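You operate a simulated robot arm through the tools that you are given. There is no shell and no other tool.

The job below is to be done with a simulated robot arm. You get a single attempt, and the scene is never put back.

TASK
Clamp the moulding in the fixture and bolt the teal bracket on it.
Fine: the blue-banded moulding goes into the nest, the red toggle clamp shuts on it, the bracket slides under the wing nut, the nut is tightened; the other wing nut stays slack.

Only the result counts: the job must be done as asked and must still hold three seconds after the hand-in. Knocking over, shifting, dropping, spilling or breaking anything else fails it.

THE ROBOT
A 6-joint arm with a two-finger parallel gripper, fixed in place. Base frame: the origin is on the floor under the middle of its stand, x ahead of it, y to its left, z up; the work surface is at about z = 850. Readings come in mm, degrees, newtons and seconds.
With the tool pointing down near the work surface it reaches from about 260 to 680 mm from the base axis. Its first joint turns from -66.0 to 66.0 degrees. Payload 2.9 kg.
Tool frame: the origin (TCP) lies between the finger pads and is the grasp point; the fingertips stand 30 mm ahead of it; z points along the fingers, y is the line along which they close. The gripper opens to 110 mm. The fingers are 20 mm wide and 10 mm thick; the gripper's body (48 by 112 mm) begins 55 mm behind the TCP.
Orientation is that of the tool frame in the base frame, as [roll, pitch, yaw] about the fixed x, y, z axes, in that order (R = Rz(yaw) Ry(pitch) Rx(roll)). With the fingers straight down and closing along the base's y, the tool's x points along the base's -x, its y along +y and its z along -z.

THE INTERFACE
- The arm moves only by the tool move_arm. Its argument "increments" is a list of rows, each a list of 2 entries, a list of its own where there are three numbers: the shift along the tool's x, y, z in units of 40 mm (1.0 is 40 mm), then the turn, a rotation vector about the tool's x, y, z in units of 8 degrees (1.0 is 8 degrees). In form: [[[tx, ty, tz], [ax, ay, az]], ...]. A call has 1 to 20 rows; each row shifts and turns the commanded pose from where the row before left it, along the tool's axes as they then stand. "gripper" is the opening, from 0 (shut) to 1 (fully open), set as the call begins (left out, the last holds). A call with a number of a shift or a turn outside -1 to 1 is refused whole. A row lasts 0.2 s, in which the tool goes at most 50 mm and 8.6 degrees; a call with a longer step from one row to the next is refused whole, and so is a gripper value outside its range. Where a pose cannot be reached the arm comes as near as it can. A force on the tool above 80 N (or 10 N above the force at the start of the call, whichever is more), or a blocked arm, ends the call early, and 0.2 s more pass. The fingers move at their own pace (about 108 mm/s each) and stop on an object; they squeeze with about 25 N. The grip force told is the motor's: it shows also when the fingers shut on nothing. Time passes only in rows, and 0.2 s behind the last, so rows that do not move let the fingers close. The reply holds the time, the measured pose of the TCP, the force on the tool along the base axes, the opening and the grip force, in the units named above and with some noise, with the torque about the TCP (base axes, N m) and any sound that the robot's microphone picked up.
- Cameras (640 x 400 px; columns grow to the right, rows downward): "scene" is fixed at [84.8, 450.6, 1391.5]; the picture's right is [-0.67, -0.74, 0.00], its down [-0.42, 0.38, -0.82] and it looks along [0.61, -0.55, -0.57] (base axes); focal length 298 px, centre (320, 200). "wrist" rides on the gripper at [72, 17, -103] in the tool frame; the picture's right is [-0.23, 0.97, 0.00], its down [-0.76, -0.18, -0.62] and it looks along [-0.61, -0.14, 0.78] (tool axes); focal length 222 px, centre (320, 200). There is no depth. A picture from a camera that has moved, and an enlarged one, comes with that camera's place and axes in the base frame and with its lens. The place of the scene camera against the robot may be out by one fixed shift of up to 18 mm in any direction.
- snapshot(camera): a new picture of that camera. The clock stands still meanwhile.
- close_up(camera, box): a new picture of the part [left, top, right, bottom] of that camera's present view, enlarged. The clock stands still meanwhile.
- close_job(): hands the job in; it is judged then, once.

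Places have to be worked out from the pictures, the camera data and where the tool is seen. Open the gripper and draw the arm clear of the work before you hand the job in, unless the task says otherwise.

The tools are called by a JSON object that holds its "api" and its "payload". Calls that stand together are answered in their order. move_arm: Moves the arm, as the interface text tells. Its arguments: {"type":"object","properties":{"increments":{"type":"array","items":{"type":"array"}},"gripper":{"type":"number"}},"required":["increments"]} The other tools are called the same way: snapshot (camera) takes a picture; close_up (camera, box) takes an enlarged picture of a part of a camera's view; close_job () hands the job in.

At the start:

```text
clock: 0.0
ee_pos: [383.3, 97.5, 1218.6]
ee_rot: [-180.0, -0.1, -180.0]
wrist_force: [-0.2, 0.3, 0.2]
ft_torque: [0.01, 0.0, 0.04]
finger_gap: 109.8
finger_force: 0.2
```

scene: 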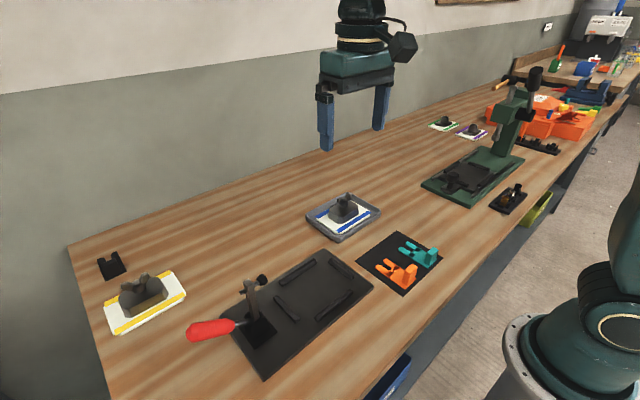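
wrist: 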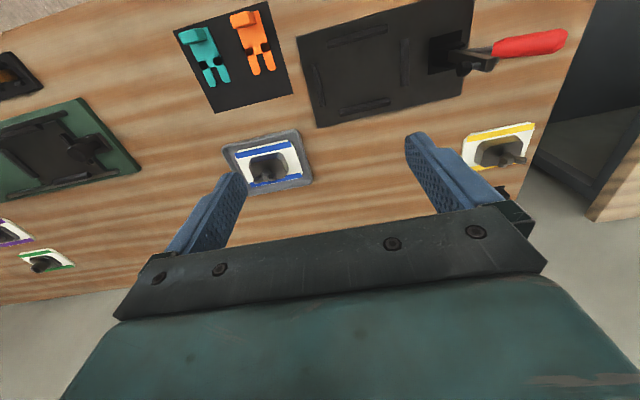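

The pictures show the blue-banded moulding on a grey tray, the dark fixture with the red toggle clamp, and the teal bracket on a dark mat. I'll enlarge these areas before moving.

{"api": "close_up", "payload": {"camera": "scene", "box": [180, 180, 460, 390]}}

{"api": "close_up", "payload": {"camera": "scene", "box": [300, 170, 460, 300]}}

{"api": "close_up", "payload": {"camera": "wrist", "box": [160, 0, 580, 200]}}

{"api": "close_up", "payload": {"camera": "scene", "box": [400, 60, 640, 220]}}

```text
1.90 times, centred on (320, 285) of scene
camera zoom: at [84.8, 450.6, 1391.5], right [-0.67, -0.74, 0.0], down [-0.42, 0.38, -0.82], along [0.61, -0.55, -0.57], focal length 567 px, centre (320, 38)
```

zoom: 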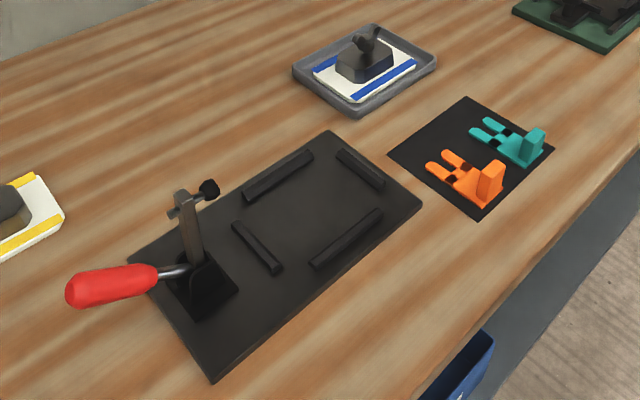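

```text
3.08 times, centred on (380, 235) of scene
camera zoom: at [84.8, 450.6, 1391.5], right [-0.67, -0.74, 0.0], down [-0.42, 0.38, -0.82], along [0.61, -0.55, -0.57], focal length 916 px, centre (135, 92)
```

zoom: 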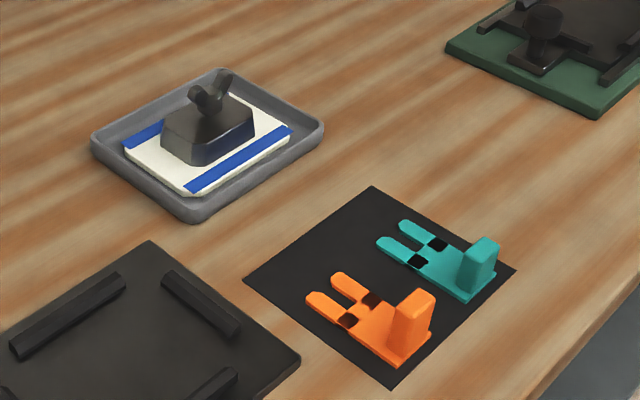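

```text
1.52 times, centred on (370, 100) of wrist
camera zoom: at [311.4, 116.1, 1321.5], right [0.23, 0.97, 0.0], down [0.76, -0.18, 0.62], along [0.61, -0.14, -0.78], focal length 338 px, centre (244, 352)
```

zoom: 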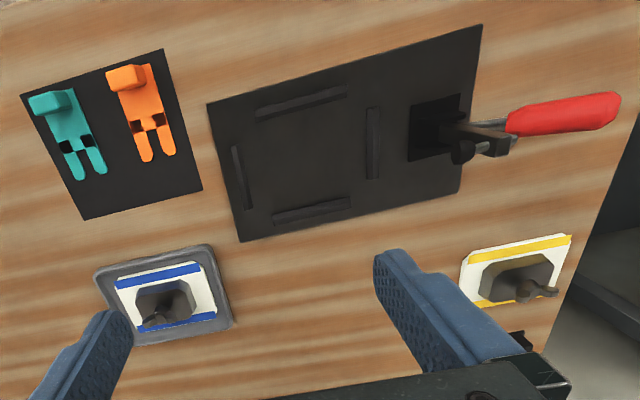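

```text
2.50 times, centred on (520, 140) of scene
camera zoom: at [84.8, 450.6, 1391.5], right [-0.67, -0.74, 0.0], down [-0.42, 0.38, -0.82], along [0.61, -0.55, -0.57], focal length 744 px, centre (-180, 350)
```

zoom: 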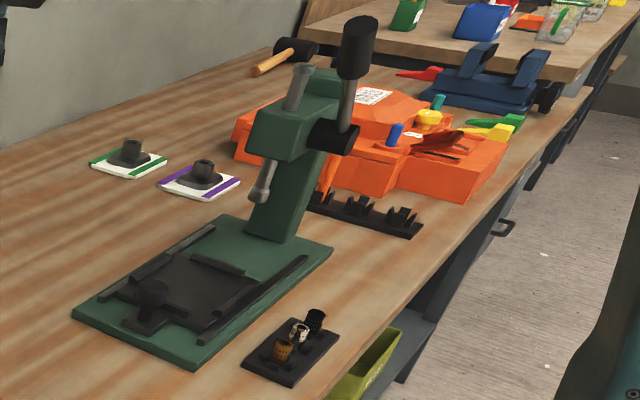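

The wrist view puts the blue moulding near (540, -58), the nest near (398, 175) and the teal bracket near (308, -92). I'll go in closer and look at the moulding and its wing nut.

{"api": "move_arm", "payload": {"increments": [[[-0.32, -0.573, 0.85], [0, 0, 0]], [[-0.32, -0.573, 0.85], [0, 0, 0]], [[-0.32, -0.573, 0.85], [0, 0, 0]], [[-0.32, -0.573, 0.85], [0, 0, 0]], [[-0.32, -0.573, 0.85], [0, 0, 0]], [[-0.32, -0.573, 0.85], [0, 0, 0]], [[0, 0, 0], [0, 0, 0]]], "gripper": 1.0}}

```text
clock: 1.6
ee_pos: [459.2, -41.4, 1013.5]
ee_rot: [-180.0, 0.0, 179.9]
wrist_force: [0.4, 0.5, -0.8]
ft_torque: [0.02, 0.03, 0.0]
finger_gap: 110.1
finger_force: 0.2
```

Arrived above the tray; now I'll look at the moulding from here.

{"api": "snapshot", "payload": {"camera": "wrist"}}

{"api": "close_up", "payload": {"camera": "wrist", "box": [220, 80, 460, 230]}}

{"api": "snapshot", "payload": {"camera": "scene"}}

```text
taken
camera wrist: at [387.8, -23.6, 1116.2], right [0.23, 0.97, 0.0], down [0.76, -0.18, 0.62], along [0.61, -0.14, -0.78], focal length 222 px, centre (320, 200)
```

wrist: 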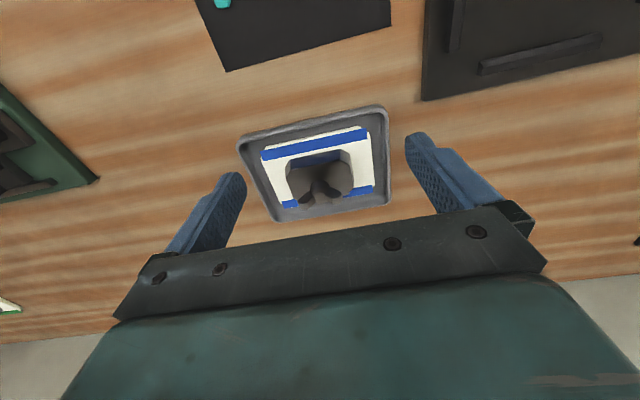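

```text
2.67 times, centred on (340, 155) of wrist
camera zoom: at [387.8, -23.6, 1116.2], right [0.23, 0.97, 0.0], down [0.76, -0.18, 0.62], along [0.61, -0.14, -0.78], focal length 592 px, centre (267, 320)
```

zoom: 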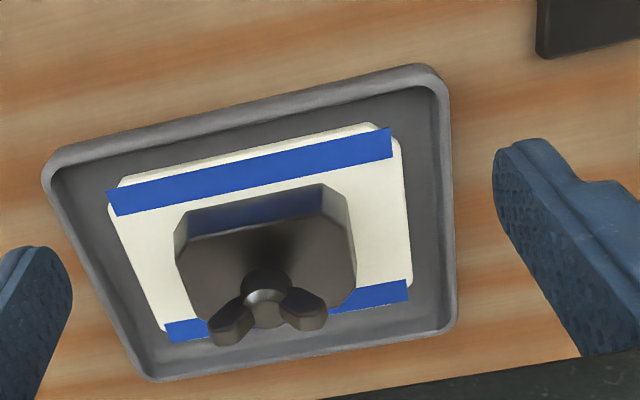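

```text
taken
```

scene: 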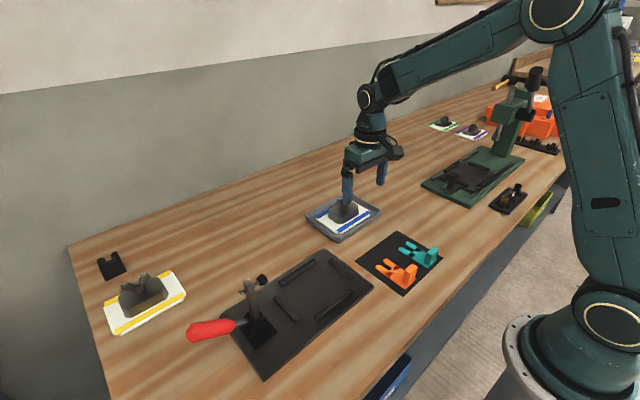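

The moulding is about 95 by 132 mm with its long side along y, centred near (543, -59). Its wing nut sits on the dark block. Next I'll look closely at the nest and clamp.

{"api": "move_arm", "payload": {"increments": [[[0.55, 0.775, -0.2], [0, 0, 0]], [[0.55, 0.775, -0.2], [0, 0, 0]], [[0.55, 0.775, -0.2], [0, 0, 0]], [[0.55, 0.775, -0.2], [0, 0, 0]], [[0.55, 0.775, -0.2], [0, 0, 0]], [[0.55, 0.775, -0.2], [0, 0, 0]], [[0.55, 0.775, -0.2], [0, 0, 0]], [[0.55, 0.775, -0.2], [0, 0, 0]], [[0, 0, 0], [0, 0, 0]]]}}

{"api": "snapshot", "payload": {"camera": "wrist"}}

{"api": "close_up", "payload": {"camera": "wrist", "box": [200, 40, 520, 240]}}

```text
clock: 3.6
ee_pos: [284.6, 209.0, 1075.5]
ee_rot: [180.0, 0.1, 179.9]
wrist_force: [-0.1, -0.1, -0.2]
ft_torque: [-0.01, -0.01, 0.0]
finger_gap: 109.8
finger_force: 0.1
```

```text
taken
camera wrist: at [212.0, 227.1, 1180.0], right [0.23, 0.97, 0.0], down [0.76, -0.18, 0.62], along [0.61, -0.14, -0.78], focal length 222 px, centre (320, 200)
```

wrist: 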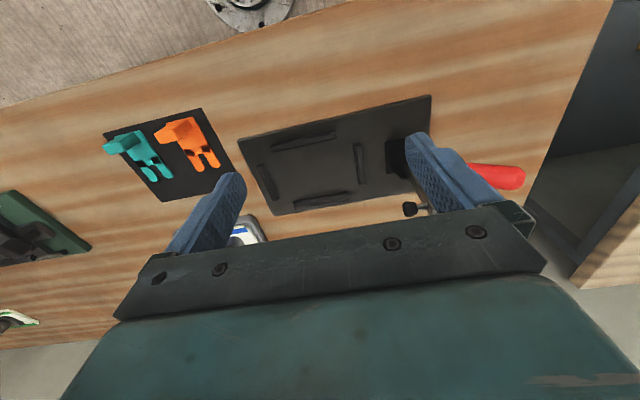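

```text
2.00 times, centred on (360, 140) of wrist
camera zoom: at [212.0, 227.1, 1180.0], right [0.23, 0.97, 0.0], down [0.76, -0.18, 0.62], along [0.61, -0.14, -0.78], focal length 444 px, centre (240, 320)
```

zoom: 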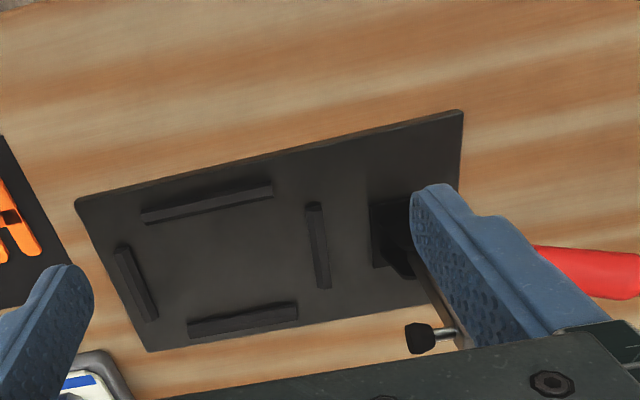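

The nest measures roughly 101 by 145 mm, with its long side along y and the clamp on the +y side. I'll enlarge the scene camera's view of the clamp, the brackets and the moulding.

{"api": "close_up", "payload": {"camera": "scene", "box": [170, 250, 300, 385]}}

{"api": "close_up", "payload": {"camera": "scene", "box": [300, 180, 390, 245]}}

{"api": "close_up", "payload": {"camera": "scene", "box": [350, 225, 450, 300]}}

{"api": "close_up", "payload": {"camera": "scene", "box": [80, 230, 220, 350]}}

```text
2.96 times, centred on (235, 318) of scene
camera zoom: at [84.8, 450.6, 1391.5], right [-0.67, -0.74, 0.0], down [-0.42, 0.38, -0.82], along [0.61, -0.55, -0.57], focal length 882 px, centre (572, -148)
```

zoom: 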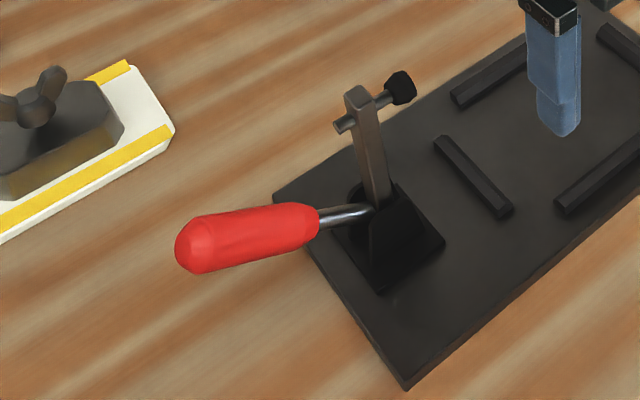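

```text
6.15 times, centred on (345, 212) of scene
camera zoom: at [84.8, 450.6, 1391.5], right [-0.67, -0.74, 0.0], down [-0.42, 0.38, -0.82], along [0.61, -0.55, -0.57], focal length 1832 px, centre (166, 123)
```

zoom: 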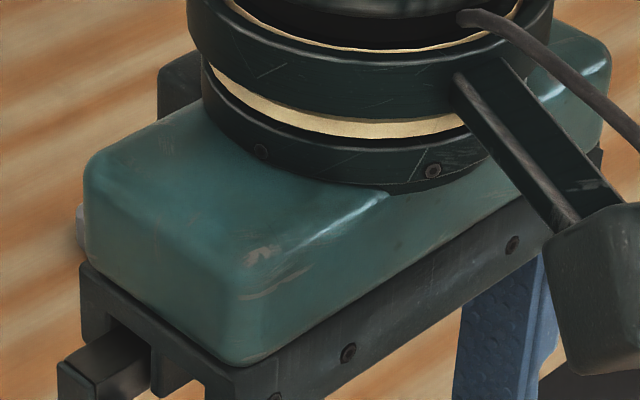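

```text
5.33 times, centred on (400, 262) of scene
camera zoom: at [84.8, 450.6, 1391.5], right [-0.67, -0.74, 0.0], down [-0.42, 0.38, -0.82], along [0.61, -0.55, -0.57], focal length 1587 px, centre (-107, -133)
```

zoom: 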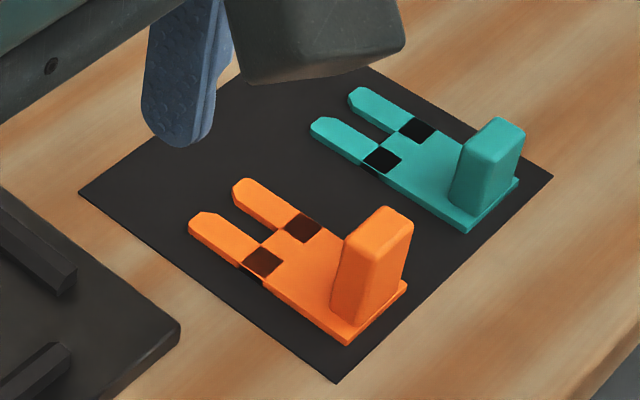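

```text
3.33 times, centred on (150, 290) of scene
camera zoom: at [84.8, 450.6, 1391.5], right [-0.67, -0.74, 0.0], down [-0.42, 0.38, -0.82], along [0.61, -0.55, -0.57], focal length 992 px, centre (887, -100)
```

zoom: 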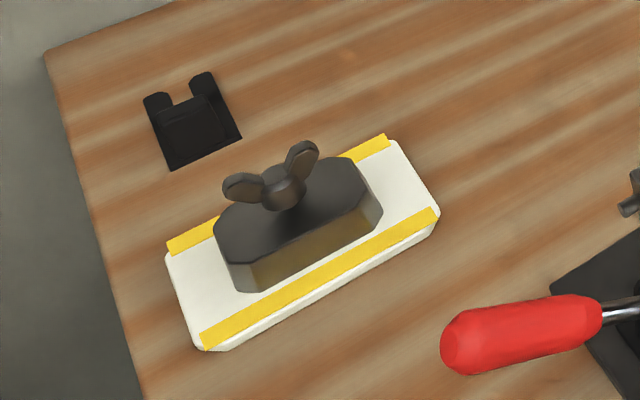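

The toggle clamp's arm stands upright and its handle leans out along +y. The pivot is near (408, 324, 895). I'll move over to view the brackets, which should also free the scene camera's view of the moulding.

{"api": "move_arm", "payload": {"increments": [[[0.0, -0.986, 0.15], [0, 0, 0]], [[0.0, -0.986, 0.15], [0, 0, 0]], [[0.0, -0.986, 0.15], [0, 0, 0]], [[0.0, -0.986, 0.15], [0, 0, 0]], [[0.0, -0.986, 0.15], [0, 0, 0]], [[0.0, -0.986, 0.15], [0, 0, 0]], [[0.0, -0.986, 0.15], [0, 0, 0]], [[0, 0, 0], [0, 0, 0]]]}}

{"api": "snapshot", "payload": {"camera": "wrist"}}

{"api": "close_up", "payload": {"camera": "wrist", "box": [210, 50, 450, 200]}}

{"api": "close_up", "payload": {"camera": "scene", "box": [300, 180, 390, 245]}}

{"api": "close_up", "payload": {"camera": "scene", "box": [170, 240, 390, 390]}}

```text
clock: 5.4
ee_pos: [286.0, -68.4, 1036.0]
ee_rot: [180.0, 0.0, 180.0]
wrist_force: [0.8, -0.1, -0.5]
ft_torque: [0.03, -0.02, 0.01]
finger_gap: 110.2
finger_force: 0.1
```

```text
taken
camera wrist: at [213.5, -50.3, 1138.7], right [0.23, 0.97, 0.0], down [0.76, -0.18, 0.62], along [0.61, -0.14, -0.78], focal length 222 px, centre (320, 200)
```

wrist: 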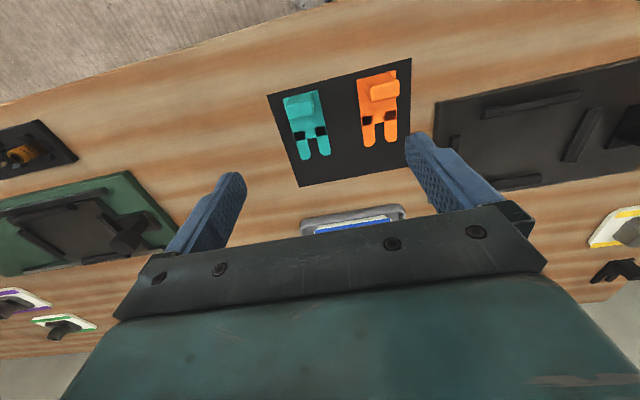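

```text
2.67 times, centred on (330, 125) of wrist
camera zoom: at [213.5, -50.3, 1138.7], right [0.23, 0.97, 0.0], down [0.76, -0.18, 0.62], along [0.61, -0.14, -0.78], focal length 592 px, centre (293, 400)
```

zoom: 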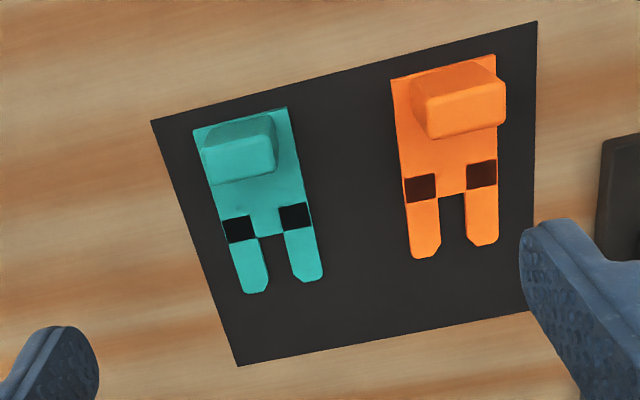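

```text
6.15 times, centred on (345, 212) of scene
camera zoom: at [84.8, 450.5, 1391.5], right [-0.67, -0.74, 0.0], down [-0.42, 0.38, -0.82], along [0.61, -0.55, -0.57], focal length 1832 px, centre (166, 123)
```

zoom: 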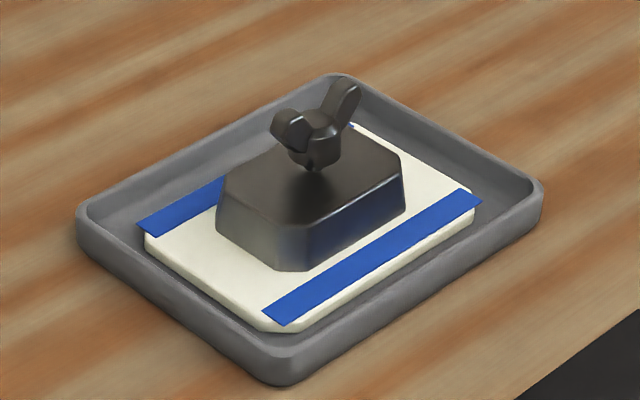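

```text
2.67 times, centred on (280, 315) of scene
camera zoom: at [84.8, 450.5, 1391.5], right [-0.67, -0.74, 0.0], down [-0.42, 0.38, -0.82], along [0.61, -0.55, -0.57], focal length 794 px, centre (427, -107)
```

zoom: 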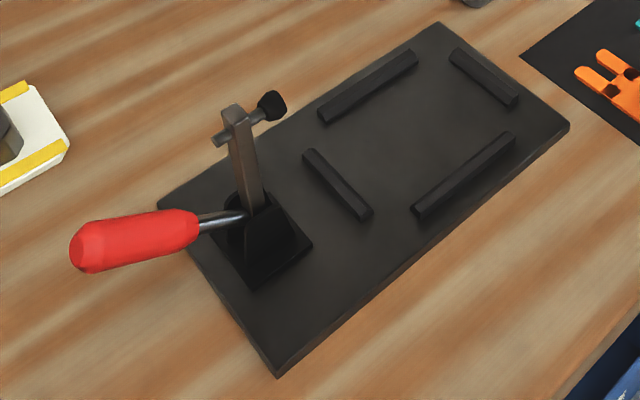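

The moulding is now clear: the slack wing nut sits on a stud with a gap below it, and its wings lie roughly along y. I'll zoom further on the teal bracket and the nut to get dimensions.

{"api": "close_up", "payload": {"camera": "scene", "box": [390, 235, 450, 275]}}

{"api": "close_up", "payload": {"camera": "wrist", "box": [270, 75, 350, 170]}}

{"api": "close_up", "payload": {"camera": "scene", "box": [325, 188, 370, 218]}}

```text
10.00 times, centred on (420, 255) of scene
camera zoom: at [84.8, 450.5, 1391.5], right [-0.67, -0.74, 0.0], down [-0.42, 0.38, -0.82], along [0.61, -0.55, -0.57], focal length 2976 px, centre (-680, -350)
```

zoom: 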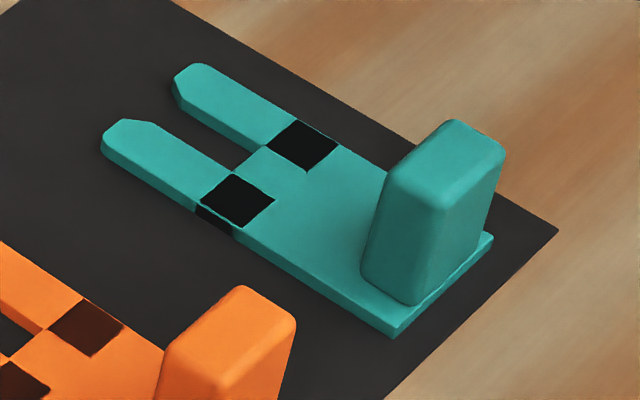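

```text
4.21 times, centred on (310, 122) of wrist
camera zoom: at [213.5, -50.3, 1138.7], right [0.23, 0.97, 0.0], down [0.76, -0.18, 0.62], along [0.61, -0.14, -0.78], focal length 935 px, centre (362, 526)
```

zoom: 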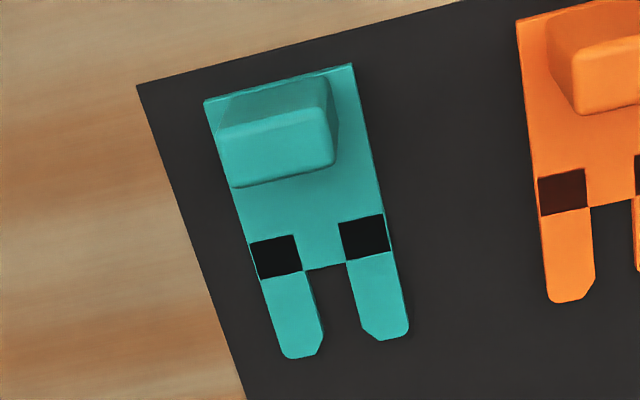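

```text
13.33 times, centred on (348, 203) of scene
camera zoom: at [84.8, 450.5, 1391.5], right [-0.67, -0.74, 0.0], down [-0.42, 0.38, -0.82], along [0.61, -0.55, -0.57], focal length 3968 px, centre (-47, 160)
```

zoom: 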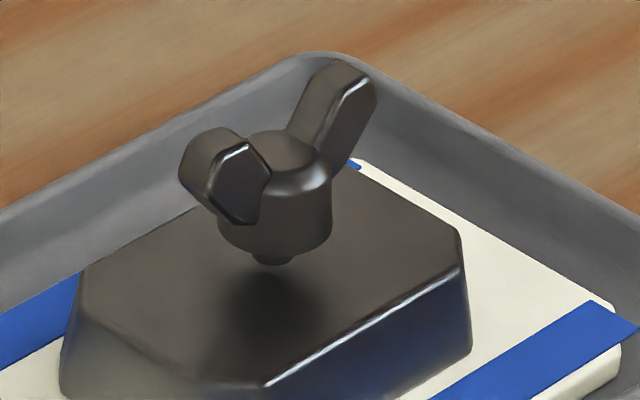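

The teal bracket's tab centre is near (283, -90), and it is about 15 x 33 x 33 mm. Its slot root is about 47 mm further along +x. I'll take a closer second view of the moulding to triangulate its heights before gripping.

{"api": "move_arm", "payload": {"increments": [[[-0.93, 0.115, 0.305], [0, 0, 0]], [[-0.93, 0.115, 0.305], [0, 0, 0]], [[-0.93, 0.115, 0.305], [0, 0, 0]], [[-0.93, 0.115, 0.305], [0, 0, 0]], [[-0.93, 0.115, 0.305], [0, 0, 0]], [[0, 0, 0], [0, 0, 0]], [[0, 0, 0], [0, 0, 0]]]}}

{"api": "close_up", "payload": {"camera": "wrist", "box": [220, 60, 420, 220]}}

{"api": "snapshot", "payload": {"camera": "wrist"}}

```text
clock: 7.0
ee_pos: [471.2, -45.0, 977.2]
ee_rot: [-180.0, 0.1, -180.0]
wrist_force: [0.4, 0.0, 0.8]
ft_torque: [0.04, 0.0, -0.04]
finger_gap: 110.0
finger_force: 0.1
```

```text
2.50 times, centred on (320, 140) of wrist
camera zoom: at [399.2, -25.8, 1079.7], right [0.23, 0.97, 0.0], down [0.76, -0.18, 0.62], along [0.61, -0.14, -0.78], focal length 555 px, centre (320, 350)
```

zoom: 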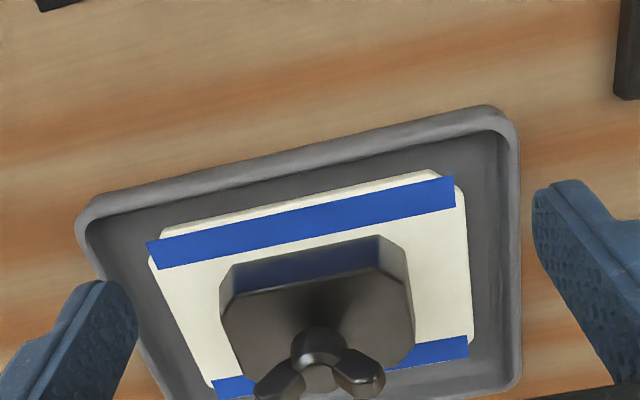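

```text
taken
camera wrist: at [399.2, -25.8, 1079.7], right [0.23, 0.97, 0.0], down [0.76, -0.18, 0.62], along [0.61, -0.14, -0.78], focal length 222 px, centre (320, 200)
```

wrist: 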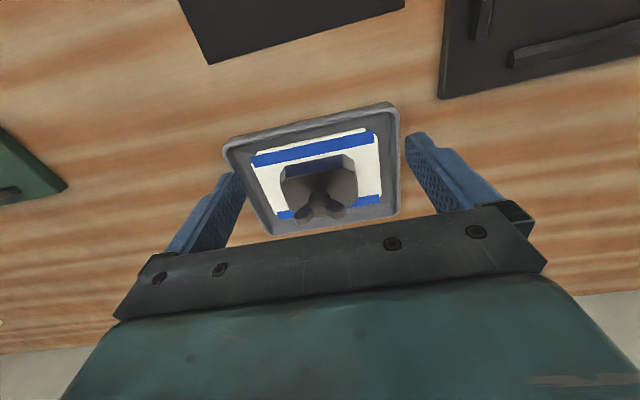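

The block top looks to be near z≈885 and about 79 mm wide in y. To triangulate heights, and to test wrist rotation before the nut job, I'll swing the tool -90° and view the moulding from its -y side.

{"api": "move_arm", "payload": {"increments": [[[-0.442, -0.775, -0.29], [0, 0, 0]], [[-0.442, -0.775, -0.29], [0, 0, 0]], [[-0.442, -0.775, -0.29], [0, 0, 0]], [[0, 0, 0], [0, 0, -0.9375]], [[0, 0, 0], [0, 0, -0.9375]], [[0, 0, 0], [0, 0, -0.9375]], [[0, 0, 0], [0, 0, -0.9375]], [[0, 0, 0], [0, 0, -0.9375]], [[0, 0, 0], [0, 0, -0.9375]], [[0, 0, 0], [0, 0, -0.9375]], [[0, 0, 0], [0, 0, -0.9375]], [[0, 0, 0], [0, 0, -0.9375]], [[0, 0, 0], [0, 0, -0.9375]], [[0, 0, 0], [0, 0, -0.9375]], [[0, 0, 0], [0, 0, -0.9375]], [[0, 0, 0], [0, 0, 0]]]}}

{"api": "snapshot", "payload": {"camera": "wrist"}}

{"api": "close_up", "payload": {"camera": "wrist", "box": [220, 60, 420, 220]}}

```text
clock: 10.4
ee_pos: [524.0, -137.0, 1009.4]
ee_rot: [-179.9, 0.0, -89.9]
wrist_force: [0.2, -0.2, 0.9]
ft_torque: [0.04, 0.0, 0.01]
finger_gap: 110.1
finger_force: 0.1
```

```text
taken
camera wrist: at [506.9, -208.1, 1113.6], right [-0.97, 0.23, 0.0], down [0.18, 0.76, 0.62], along [0.14, 0.61, -0.78], focal length 222 px, centre (320, 200)
```

wrist: 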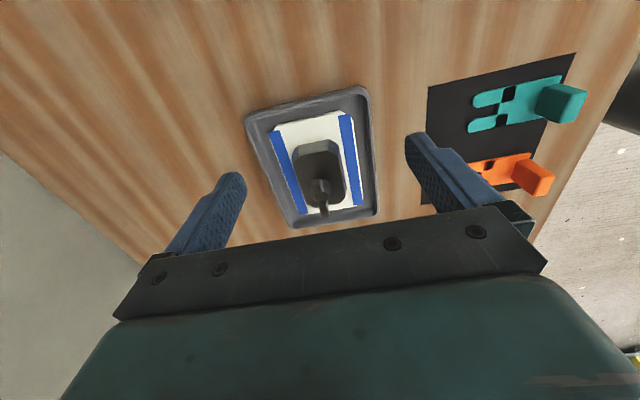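

```text
2.50 times, centred on (320, 140) of wrist
camera zoom: at [506.9, -208.1, 1113.6], right [-0.97, 0.23, 0.0], down [0.18, 0.76, 0.62], along [0.14, 0.61, -0.78], focal length 555 px, centre (320, 350)
```

zoom: 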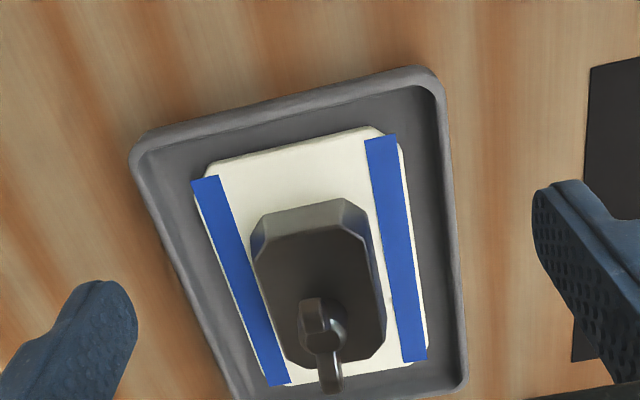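

Rotation works. The triangulated moulding centre is about (540, -58.5), with a plate of about 98 x 138 mm and a block about 57 mm across x. I'll grip it across x at this yaw so x is self-centred. First I'll view the nest from this same orientation.

{"api": "move_arm", "payload": {"increments": [[[-0.814, 0.511, 0.089], [0, 0, 0]], [[-0.814, 0.511, 0.089], [0, 0, 0]], [[-0.814, 0.511, 0.089], [0, 0, 0]], [[-0.814, 0.511, 0.089], [0, 0, 0]], [[-0.814, 0.511, 0.089], [0, 0, 0]], [[-0.814, 0.511, 0.089], [0, 0, 0]], [[-0.814, 0.511, 0.089], [0, 0, 0]], [[0, 0, 0], [0, 0, 0]], [[0, 0, 0], [0, 0, 0]]]}}

{"api": "snapshot", "payload": {"camera": "wrist"}}

{"api": "close_up", "payload": {"camera": "wrist", "box": [220, 50, 440, 220]}}

```text
clock: 12.4
ee_pos: [379.5, 91.0, 984.8]
ee_rot: [180.0, 0.0, -90.0]
wrist_force: [0.3, -0.2, -0.4]
ft_torque: [-0.03, -0.01, -0.03]
finger_gap: 110.0
finger_force: 0.0
```

```text
taken
camera wrist: at [362.8, 20.2, 1087.8], right [-0.97, 0.23, 0.0], down [0.18, 0.76, 0.62], along [0.14, 0.61, -0.78], focal length 222 px, centre (320, 200)
```

wrist: 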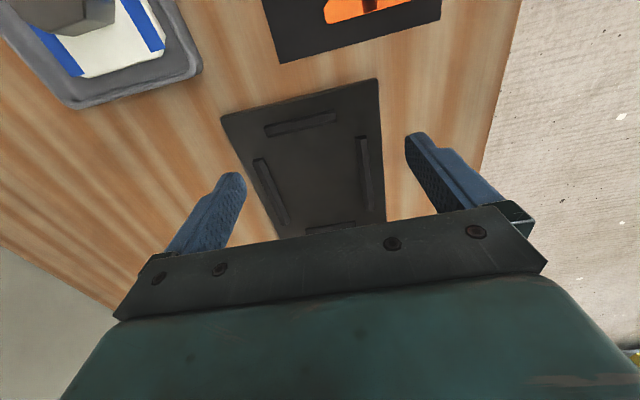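

```text
2.35 times, centred on (330, 135) of wrist
camera zoom: at [362.8, 20.2, 1087.8], right [-0.97, 0.23, 0.0], down [0.18, 0.76, 0.62], along [0.14, 0.61, -0.78], focal length 523 px, centre (296, 353)
```

zoom: 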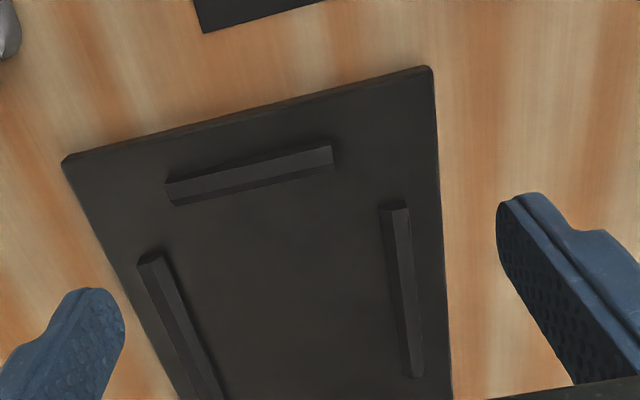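

The nest's inner space is about 346–452 in x and 97.5–243 in y, centred at (399, 170) with yaw near 0. That leaves about ±4 mm clearance. Now I'll go above the moulding with the jaws opened to 80 mm.

{"api": "move_arm", "payload": {"increments": [[[0.619, -0.667, -0.0625], [0, 0, 0]], [[0.619, -0.667, -0.0625], [0, 0, 0]], [[0.619, -0.667, -0.0625], [0, 0, 0]], [[0.619, -0.667, -0.0625], [0, 0, 0]], [[0.619, -0.667, -0.0625], [0, 0, 0]], [[0.619, -0.667, -0.0625], [0, 0, 0]], [[0, 0, 0], [0, 0, 0]], [[0, 0, 0], [0, 0, 0]]], "gripper": 0.727}}

{"api": "snapshot", "payload": {"camera": "wrist"}}

{"api": "close_up", "payload": {"camera": "scene", "box": [290, 140, 410, 250]}}

```text
clock: 14.2
ee_pos: [541.4, -59.1, 998.8]
ee_rot: [180.0, 0.0, -90.1]
wrist_force: [-0.4, 0.1, 0.3]
ft_torque: [0.0, -0.01, 0.02]
finger_gap: 80.2
finger_force: 0.0
```

```text
taken
camera wrist: at [525.1, -130.8, 1101.2], right [-0.97, 0.23, 0.0], down [0.18, 0.76, 0.62], along [0.14, 0.61, -0.78], focal length 222 px, centre (320, 200)
```

wrist: 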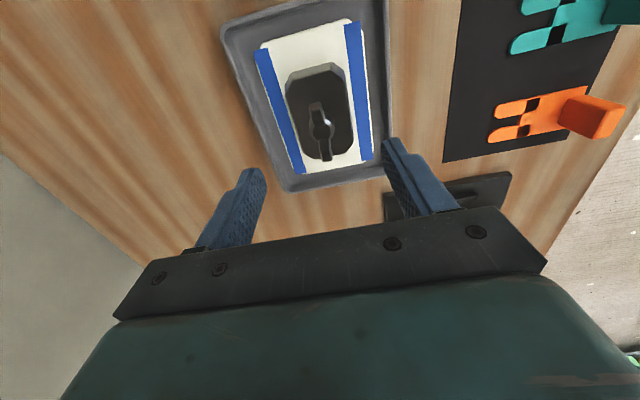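

```text
3.64 times, centred on (350, 195) of scene
camera zoom: at [84.8, 450.5, 1391.5], right [-0.67, -0.74, 0.0], down [-0.42, 0.38, -0.82], along [0.61, -0.55, -0.57], focal length 1082 px, centre (211, 218)
```

zoom: 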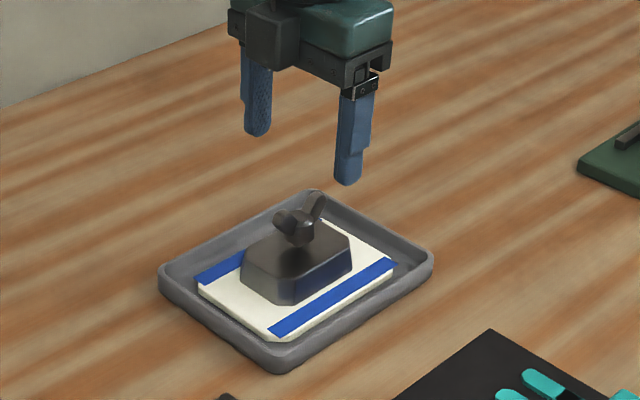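

The gripper is centred over the nut axis at about (541.5, -59), as planned. I'll descend to z≈898 so the fingertips straddle the block just above the plate.

{"api": "move_arm", "payload": {"increments": [[[0, 0, 0.75], [0, 0, 0]], [[0, 0, 0.75], [0, 0, 0]], [[0, 0, 0.5], [0, 0, 0]], [[0, 0, 0.3], [0, 0, 0]], [[0, 0, 0.2], [0, 0, 0]], [[0, 0, 0], [0, 0, 0]]]}}

{"api": "snapshot", "payload": {"camera": "wrist"}}

{"api": "close_up", "payload": {"camera": "scene", "box": [290, 160, 410, 260]}}

```text
clock: 15.6
ee_pos: [542.0, -57.8, 899.6]
ee_rot: [-180.0, 0.0, -90.1]
wrist_force: [0.0, -0.5, 0.9]
ft_torque: [0.01, -0.01, 0.01]
finger_gap: 80.1
finger_force: 0.0
```

```text
taken
camera wrist: at [524.7, -129.1, 1002.8], right [-0.97, 0.23, 0.0], down [0.18, 0.76, 0.62], along [0.14, 0.61, -0.78], focal length 222 px, centre (320, 200)
```

wrist: 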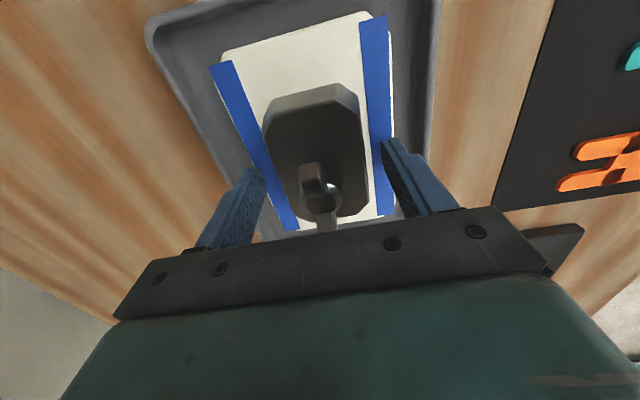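

```text
4.00 times, centred on (350, 210) of scene
camera zoom: at [84.8, 450.6, 1391.5], right [-0.67, -0.74, 0.0], down [-0.42, 0.38, -0.82], along [0.61, -0.55, -0.57], focal length 1190 px, centre (200, 160)
```

zoom: 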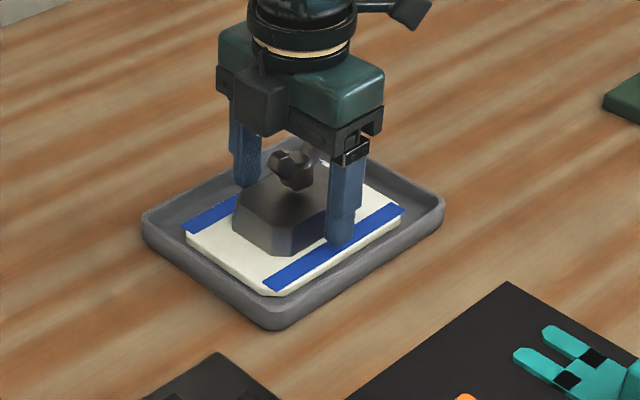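

The fingers straddle the block cleanly. Now I'll close on it.

{"api": "move_arm", "payload": {"increments": [[[0, 0, 0], [0, 0, 0]], [[0, 0, 0], [0, 0, 0]], [[0, 0, 0], [0, 0, 0]], [[0, 0, 0], [0, 0, 0]]], "gripper": 0.0}}

{"api": "snapshot", "payload": {"camera": "wrist"}}

```text
clock: 16.6
ee_pos: [541.1, -56.5, 899.1]
ee_rot: [-180.0, -0.1, -90.0]
wrist_force: [-0.8, 0.3, -0.4]
ft_torque: [0.01, 0.14, -0.01]
finger_gap: 57.8
finger_force: 25.2
```

```text
taken
camera wrist: at [524.6, -129.1, 1002.8], right [-0.97, 0.23, 0.0], down [0.18, 0.76, 0.62], along [0.14, 0.61, -0.78], focal length 222 px, centre (320, 200)
```

wrist: 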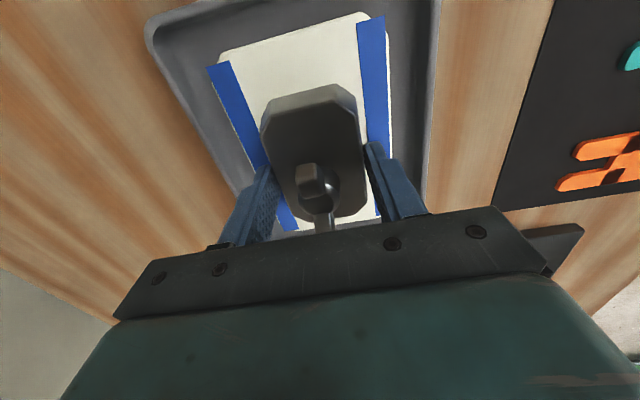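

The gripper holds the block at 57.8 mm. I'll lift slowly at first and then higher, watching the force.

{"api": "move_arm", "payload": {"increments": [[[0, 0, -0.15], [0, 0, 0]], [[0, 0, -0.25], [0, 0, 0]], [[0, 0, -0.5], [0, 0, 0]], [[0, 0, -0.6], [0, 0, 0]], [[0, 0, -0.6], [0, 0, 0]], [[0, 0, 0], [0, 0, 0]], [[0, 0, 0], [0, 0, 0]]]}}

{"api": "snapshot", "payload": {"camera": "wrist"}}

{"api": "close_up", "payload": {"camera": "scene", "box": [290, 140, 410, 240]}}

```text
clock: 18.2
ee_pos: [542.0, -58.0, 982.2]
ee_rot: [180.0, 0.0, -90.1]
wrist_force: [0.4, -0.3, -3.1]
ft_torque: [-0.01, -0.01, 0.05]
finger_gap: 57.5
finger_force: 25.4
```

```text
taken
camera wrist: at [524.9, -129.3, 1085.7], right [-0.97, 0.23, 0.0], down [0.18, 0.76, 0.62], along [0.14, 0.61, -0.78], focal length 222 px, centre (320, 200)
```

wrist: 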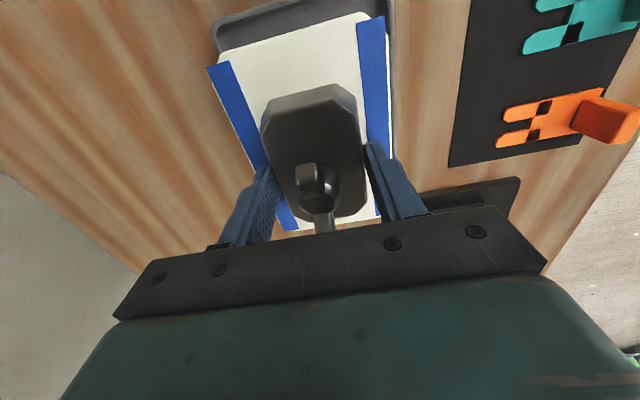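

```text
4.00 times, centred on (350, 190) of scene
camera zoom: at [84.8, 450.6, 1391.5], right [-0.67, -0.74, 0.0], down [-0.42, 0.38, -0.82], along [0.61, -0.55, -0.57], focal length 1190 px, centre (200, 240)
```

zoom: 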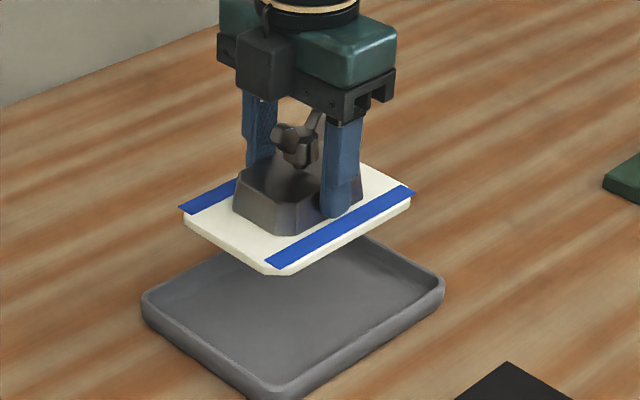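

The moulding is held level at about 3 N. I'll carry it above the nest centre, with the TCP near (399, 171).

{"api": "move_arm", "payload": {"increments": [[[-0.409, 0.2535, 0], [0, 0, 0]], [[-0.818, 0.507, 0], [0, 0, 0]], [[-0.818, 0.507, 0], [0, 0, 0]], [[-0.818, 0.507, 0], [0, 0, 0]], [[-0.818, 0.507, 0], [0, 0, 0]], [[-0.818, 0.507, 0], [0, 0, 0]], [[-0.818, 0.507, 0], [0, 0, 0]], [[-0.409, 0.2535, 0], [0, 0, 0]], [[0, 0, 0], [0, 0, 0]], [[0, 0, 0], [0, 0, 0]]]}}

{"api": "snapshot", "payload": {"camera": "wrist"}}

{"api": "close_up", "payload": {"camera": "scene", "box": [190, 200, 390, 390]}}

```text
clock: 20.4
ee_pos: [397.1, 172.5, 981.6]
ee_rot: [180.0, 0.0, -90.0]
wrist_force: [0.0, 0.6, -1.9]
ft_torque: [0.02, -0.02, 0.0]
finger_gap: 57.6
finger_force: 25.6
```

```text
taken
camera wrist: at [381.0, 101.2, 1085.3], right [-0.97, 0.23, 0.0], down [0.18, 0.76, 0.62], along [0.14, 0.61, -0.78], focal length 222 px, centre (320, 200)
```

wrist: 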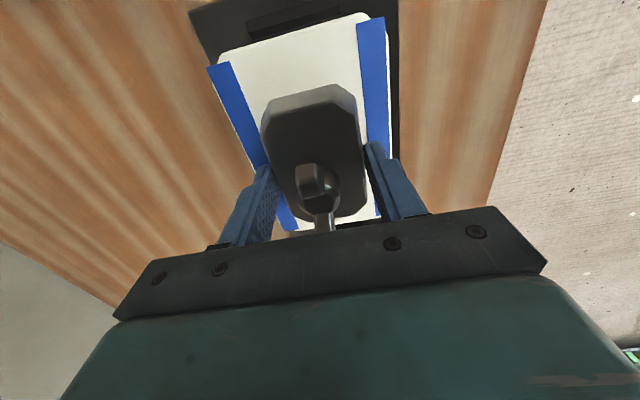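

```text
2.11 times, centred on (290, 295) of scene
camera zoom: at [84.8, 450.6, 1391.5], right [-0.67, -0.74, 0.0], down [-0.42, 0.38, -0.82], along [0.61, -0.55, -0.57], focal length 627 px, centre (383, 0)
```

zoom: 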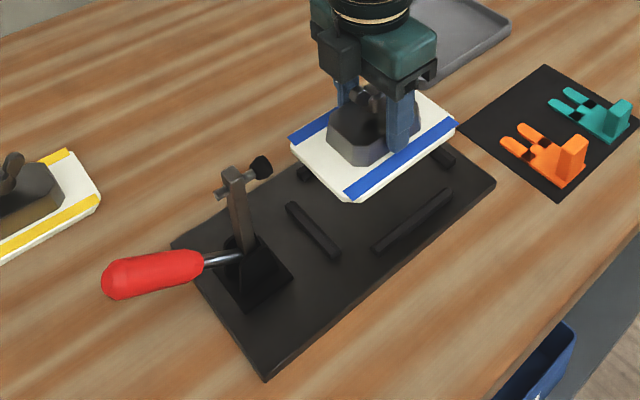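

The moulding hangs over the nest. Readings put it about 1.5 mm off in x and 1 mm in y, so I'll correct that and lower to just above the bars for a check.

{"api": "move_arm", "payload": {"increments": [[[0.025, -0.0375, 0.3], [0, 0, 0]], [[0, 0, 0.5], [0, 0, 0]], [[0, 0, 0.5], [0, 0, 0]], [[0, 0, 0.1], [0, 0, 0]], [[0, 0, 0], [0, 0, 0]], [[0, 0, 0], [0, 0, 0]]]}}

{"api": "snapshot", "payload": {"camera": "wrist"}}

{"api": "close_up", "payload": {"camera": "wrist", "box": [180, 0, 420, 150]}}

{"api": "close_up", "payload": {"camera": "scene", "box": [240, 210, 390, 330]}}

```text
clock: 21.8
ee_pos: [402.0, 170.2, 928.1]
ee_rot: [180.0, 0.0, -90.0]
wrist_force: [-0.3, 0.1, -3.4]
ft_torque: [-0.02, -0.02, -0.03]
finger_gap: 57.4
finger_force: 24.9
```

```text
taken
camera wrist: at [384.4, 99.5, 1030.5], right [-0.97, 0.23, 0.0], down [0.18, 0.76, 0.62], along [0.14, 0.61, -0.78], focal length 222 px, centre (320, 200)
```

wrist: 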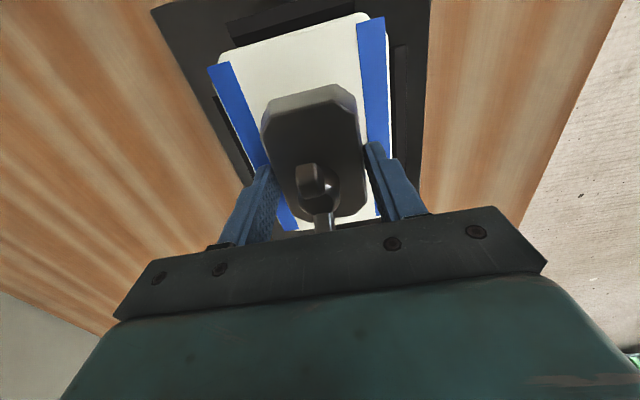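

```text
2.67 times, centred on (300, 75) of wrist
camera zoom: at [384.4, 99.5, 1030.5], right [-0.97, 0.23, 0.0], down [0.18, 0.76, 0.62], along [0.14, 0.61, -0.78], focal length 592 px, centre (373, 533)
```

zoom: 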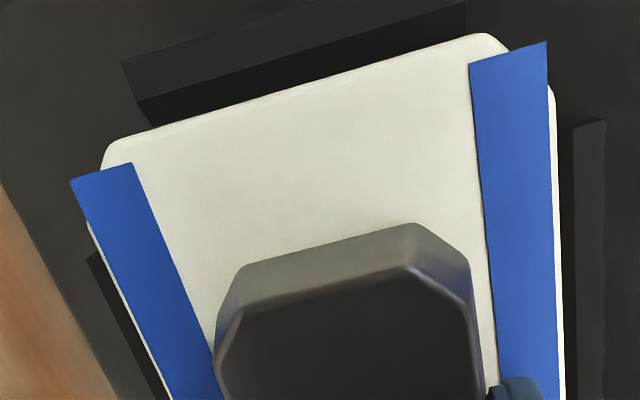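

```text
3.33 times, centred on (315, 270) of scene
camera zoom: at [84.8, 450.6, 1391.5], right [-0.67, -0.74, 0.0], down [-0.42, 0.38, -0.82], along [0.61, -0.55, -0.57], focal length 992 px, centre (337, -33)
```

zoom: 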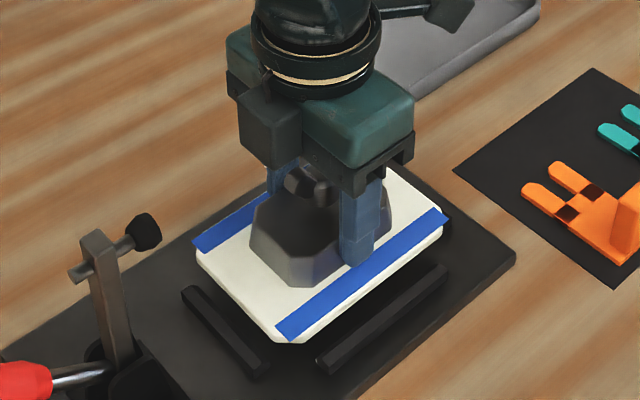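

In camera terms the moulding is about 3 mm too far in +x and 0.7 mm in +y relative to the nest. I'll shift it and lower slightly, then check again.

{"api": "move_arm", "payload": {"increments": [[[0.0175, 0.07, 0.0], [0, 0, 0]], [[0, 0, 0.1], [0, 0, 0]], [[0, 0, 0.1], [0, 0, 0]], [[0, 0, 0], [0, 0, 0]], [[0, 0, 0], [0, 0, 0]]]}}

{"api": "close_up", "payload": {"camera": "wrist", "box": [180, 0, 440, 162]}}

{"api": "close_up", "payload": {"camera": "scene", "box": [255, 230, 385, 330]}}

```text
clock: 23.0
ee_pos: [397.9, 170.6, 917.8]
ee_rot: [179.9, -0.1, -90.0]
wrist_force: [-0.2, -0.1, -2.9]
ft_torque: [0.01, 0.02, 0.0]
finger_gap: 58.1
finger_force: 25.3
```

```text
2.46 times, centred on (310, 81) of wrist
camera zoom: at [381.1, 98.5, 1022.7], right [-0.97, 0.23, 0.0], down [0.18, 0.76, 0.62], along [0.14, 0.61, -0.78], focal length 547 px, centre (345, 493)
```

zoom: 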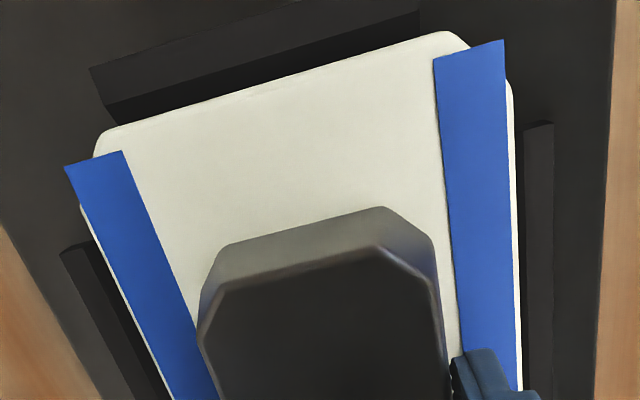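

```text
4.00 times, centred on (320, 280) of scene
camera zoom: at [84.8, 450.6, 1391.5], right [-0.67, -0.74, 0.0], down [-0.42, 0.38, -0.82], along [0.61, -0.55, -0.57], focal length 1190 px, centre (320, -120)
```

zoom: 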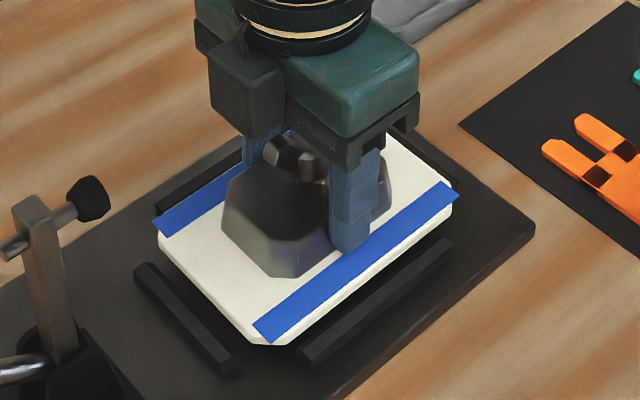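

The plate now has about 5–6 mm of gap on both x sides, and the y gap is slightly large on the -y side. I'll nudge y by -1 mm and lower in small steps.

{"api": "move_arm", "payload": {"increments": [[[0.03, 0, 0.05], [0, 0, 0]], [[0, 0, 0.08], [0, 0, 0]], [[0, 0, 0.08], [0, 0, 0]], [[0, 0, 0], [0, 0, 0]]]}}

{"api": "close_up", "payload": {"camera": "scene", "box": [255, 230, 385, 330]}}

{"api": "close_up", "payload": {"camera": "wrist", "box": [180, 0, 440, 162]}}

```text
clock: 24.0
ee_pos: [400.1, 168.3, 912.7]
ee_rot: [-179.8, 0.1, -89.9]
wrist_force: [0.3, 9.2, 7.2]
ft_torque: [-0.41, 0.29, -0.15]
finger_gap: 57.7
finger_force: 24.7
```

```text
4.00 times, centred on (320, 280) of scene
camera zoom: at [84.7, 450.7, 1391.4], right [-0.67, -0.74, 0.0], down [-0.42, 0.38, -0.82], along [0.61, -0.55, -0.57], focal length 1190 px, centre (320, -120)
```

zoom: 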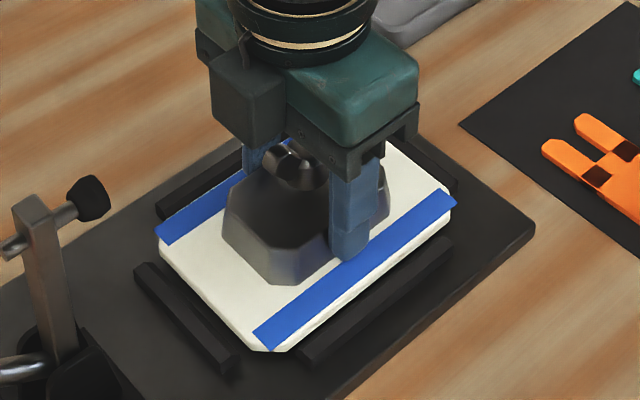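

```text
2.46 times, centred on (310, 81) of wrist
camera zoom: at [382.1, 97.5, 1014.9], right [-0.97, 0.23, 0.0], down [0.17, 0.76, 0.63], along [0.14, 0.61, -0.78], focal length 547 px, centre (345, 493)
```

zoom: 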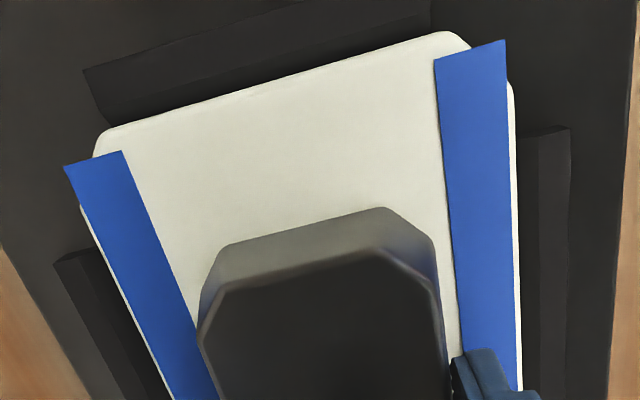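

Contact shows +9 N in y, so the plate's -y edge is riding on the -y bar. I'll back up 3 mm, shift +2.2 mm in y, and lower again.

{"api": "move_arm", "payload": {"increments": [[[0, 0, -0.075], [0, 0, 0]], [[-0.055, 0, 0], [0, 0, 0]], [[0, 0, 0], [0, 0, 0]], [[0, 0, 0.075], [0, 0, 0]], [[0, 0, 0], [0, 0, 0]]]}}

{"api": "close_up", "payload": {"camera": "wrist", "box": [180, 0, 440, 162]}}

{"api": "close_up", "payload": {"camera": "scene", "box": [255, 230, 385, 330]}}

```text
clock: 25.2
ee_pos: [399.3, 171.1, 911.9]
ee_rot: [180.0, 0.0, -90.0]
wrist_force: [2.0, -0.3, -1.7]
ft_torque: [0.07, 0.02, -0.1]
finger_gap: 57.8
finger_force: 24.9
```

```text
2.46 times, centred on (310, 81) of wrist
camera zoom: at [381.4, 99.3, 1014.6], right [-0.97, 0.23, 0.0], down [0.18, 0.76, 0.62], along [0.14, 0.61, -0.78], focal length 547 px, centre (345, 493)
```

zoom: 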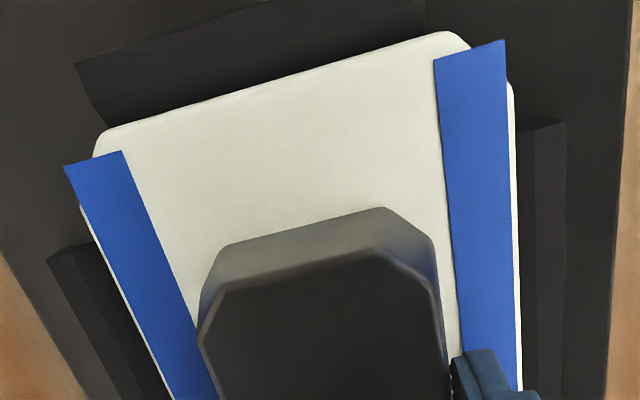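

```text
4.00 times, centred on (320, 280) of scene
camera zoom: at [84.8, 450.6, 1391.5], right [-0.67, -0.74, 0.0], down [-0.42, 0.38, -0.82], along [0.61, -0.55, -0.57], focal length 1190 px, centre (320, -120)
```

zoom: 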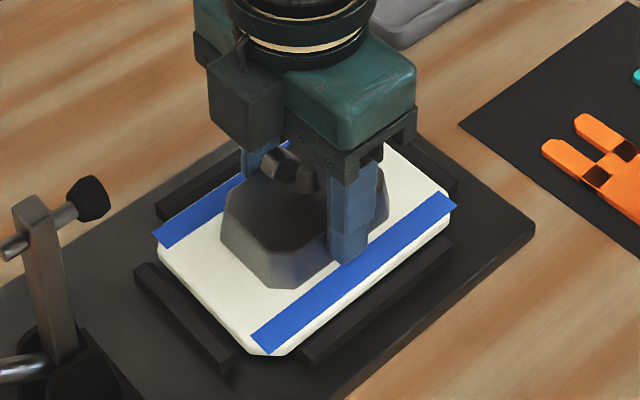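

The y force has cleared, with only about 2 N in x. I'll continue lowering in 2 mm steps.

{"api": "move_arm", "payload": {"increments": [[[0, 0, 0.05], [0, 0, 0]], [[0, 0, 0.05], [0, 0, 0]], [[0, 0, 0], [0, 0, 0]]]}}

{"api": "close_up", "payload": {"camera": "wrist", "box": [180, 0, 440, 162]}}

```text
clock: 26.0
ee_pos: [398.6, 171.0, 908.2]
ee_rot: [180.0, 0.1, -90.0]
wrist_force: [3.9, 0.8, -1.5]
ft_torque: [-0.02, -0.14, 0.21]
finger_gap: 57.7
finger_force: 25.3
```

```text
2.46 times, centred on (310, 81) of wrist
camera zoom: at [381.7, 99.2, 1010.9], right [-0.97, 0.23, 0.0], down [0.18, 0.76, 0.62], along [0.14, 0.61, -0.78], focal length 547 px, centre (345, 493)
```

zoom: 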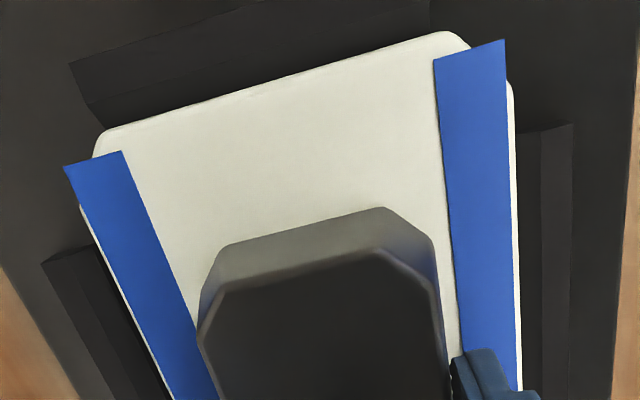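

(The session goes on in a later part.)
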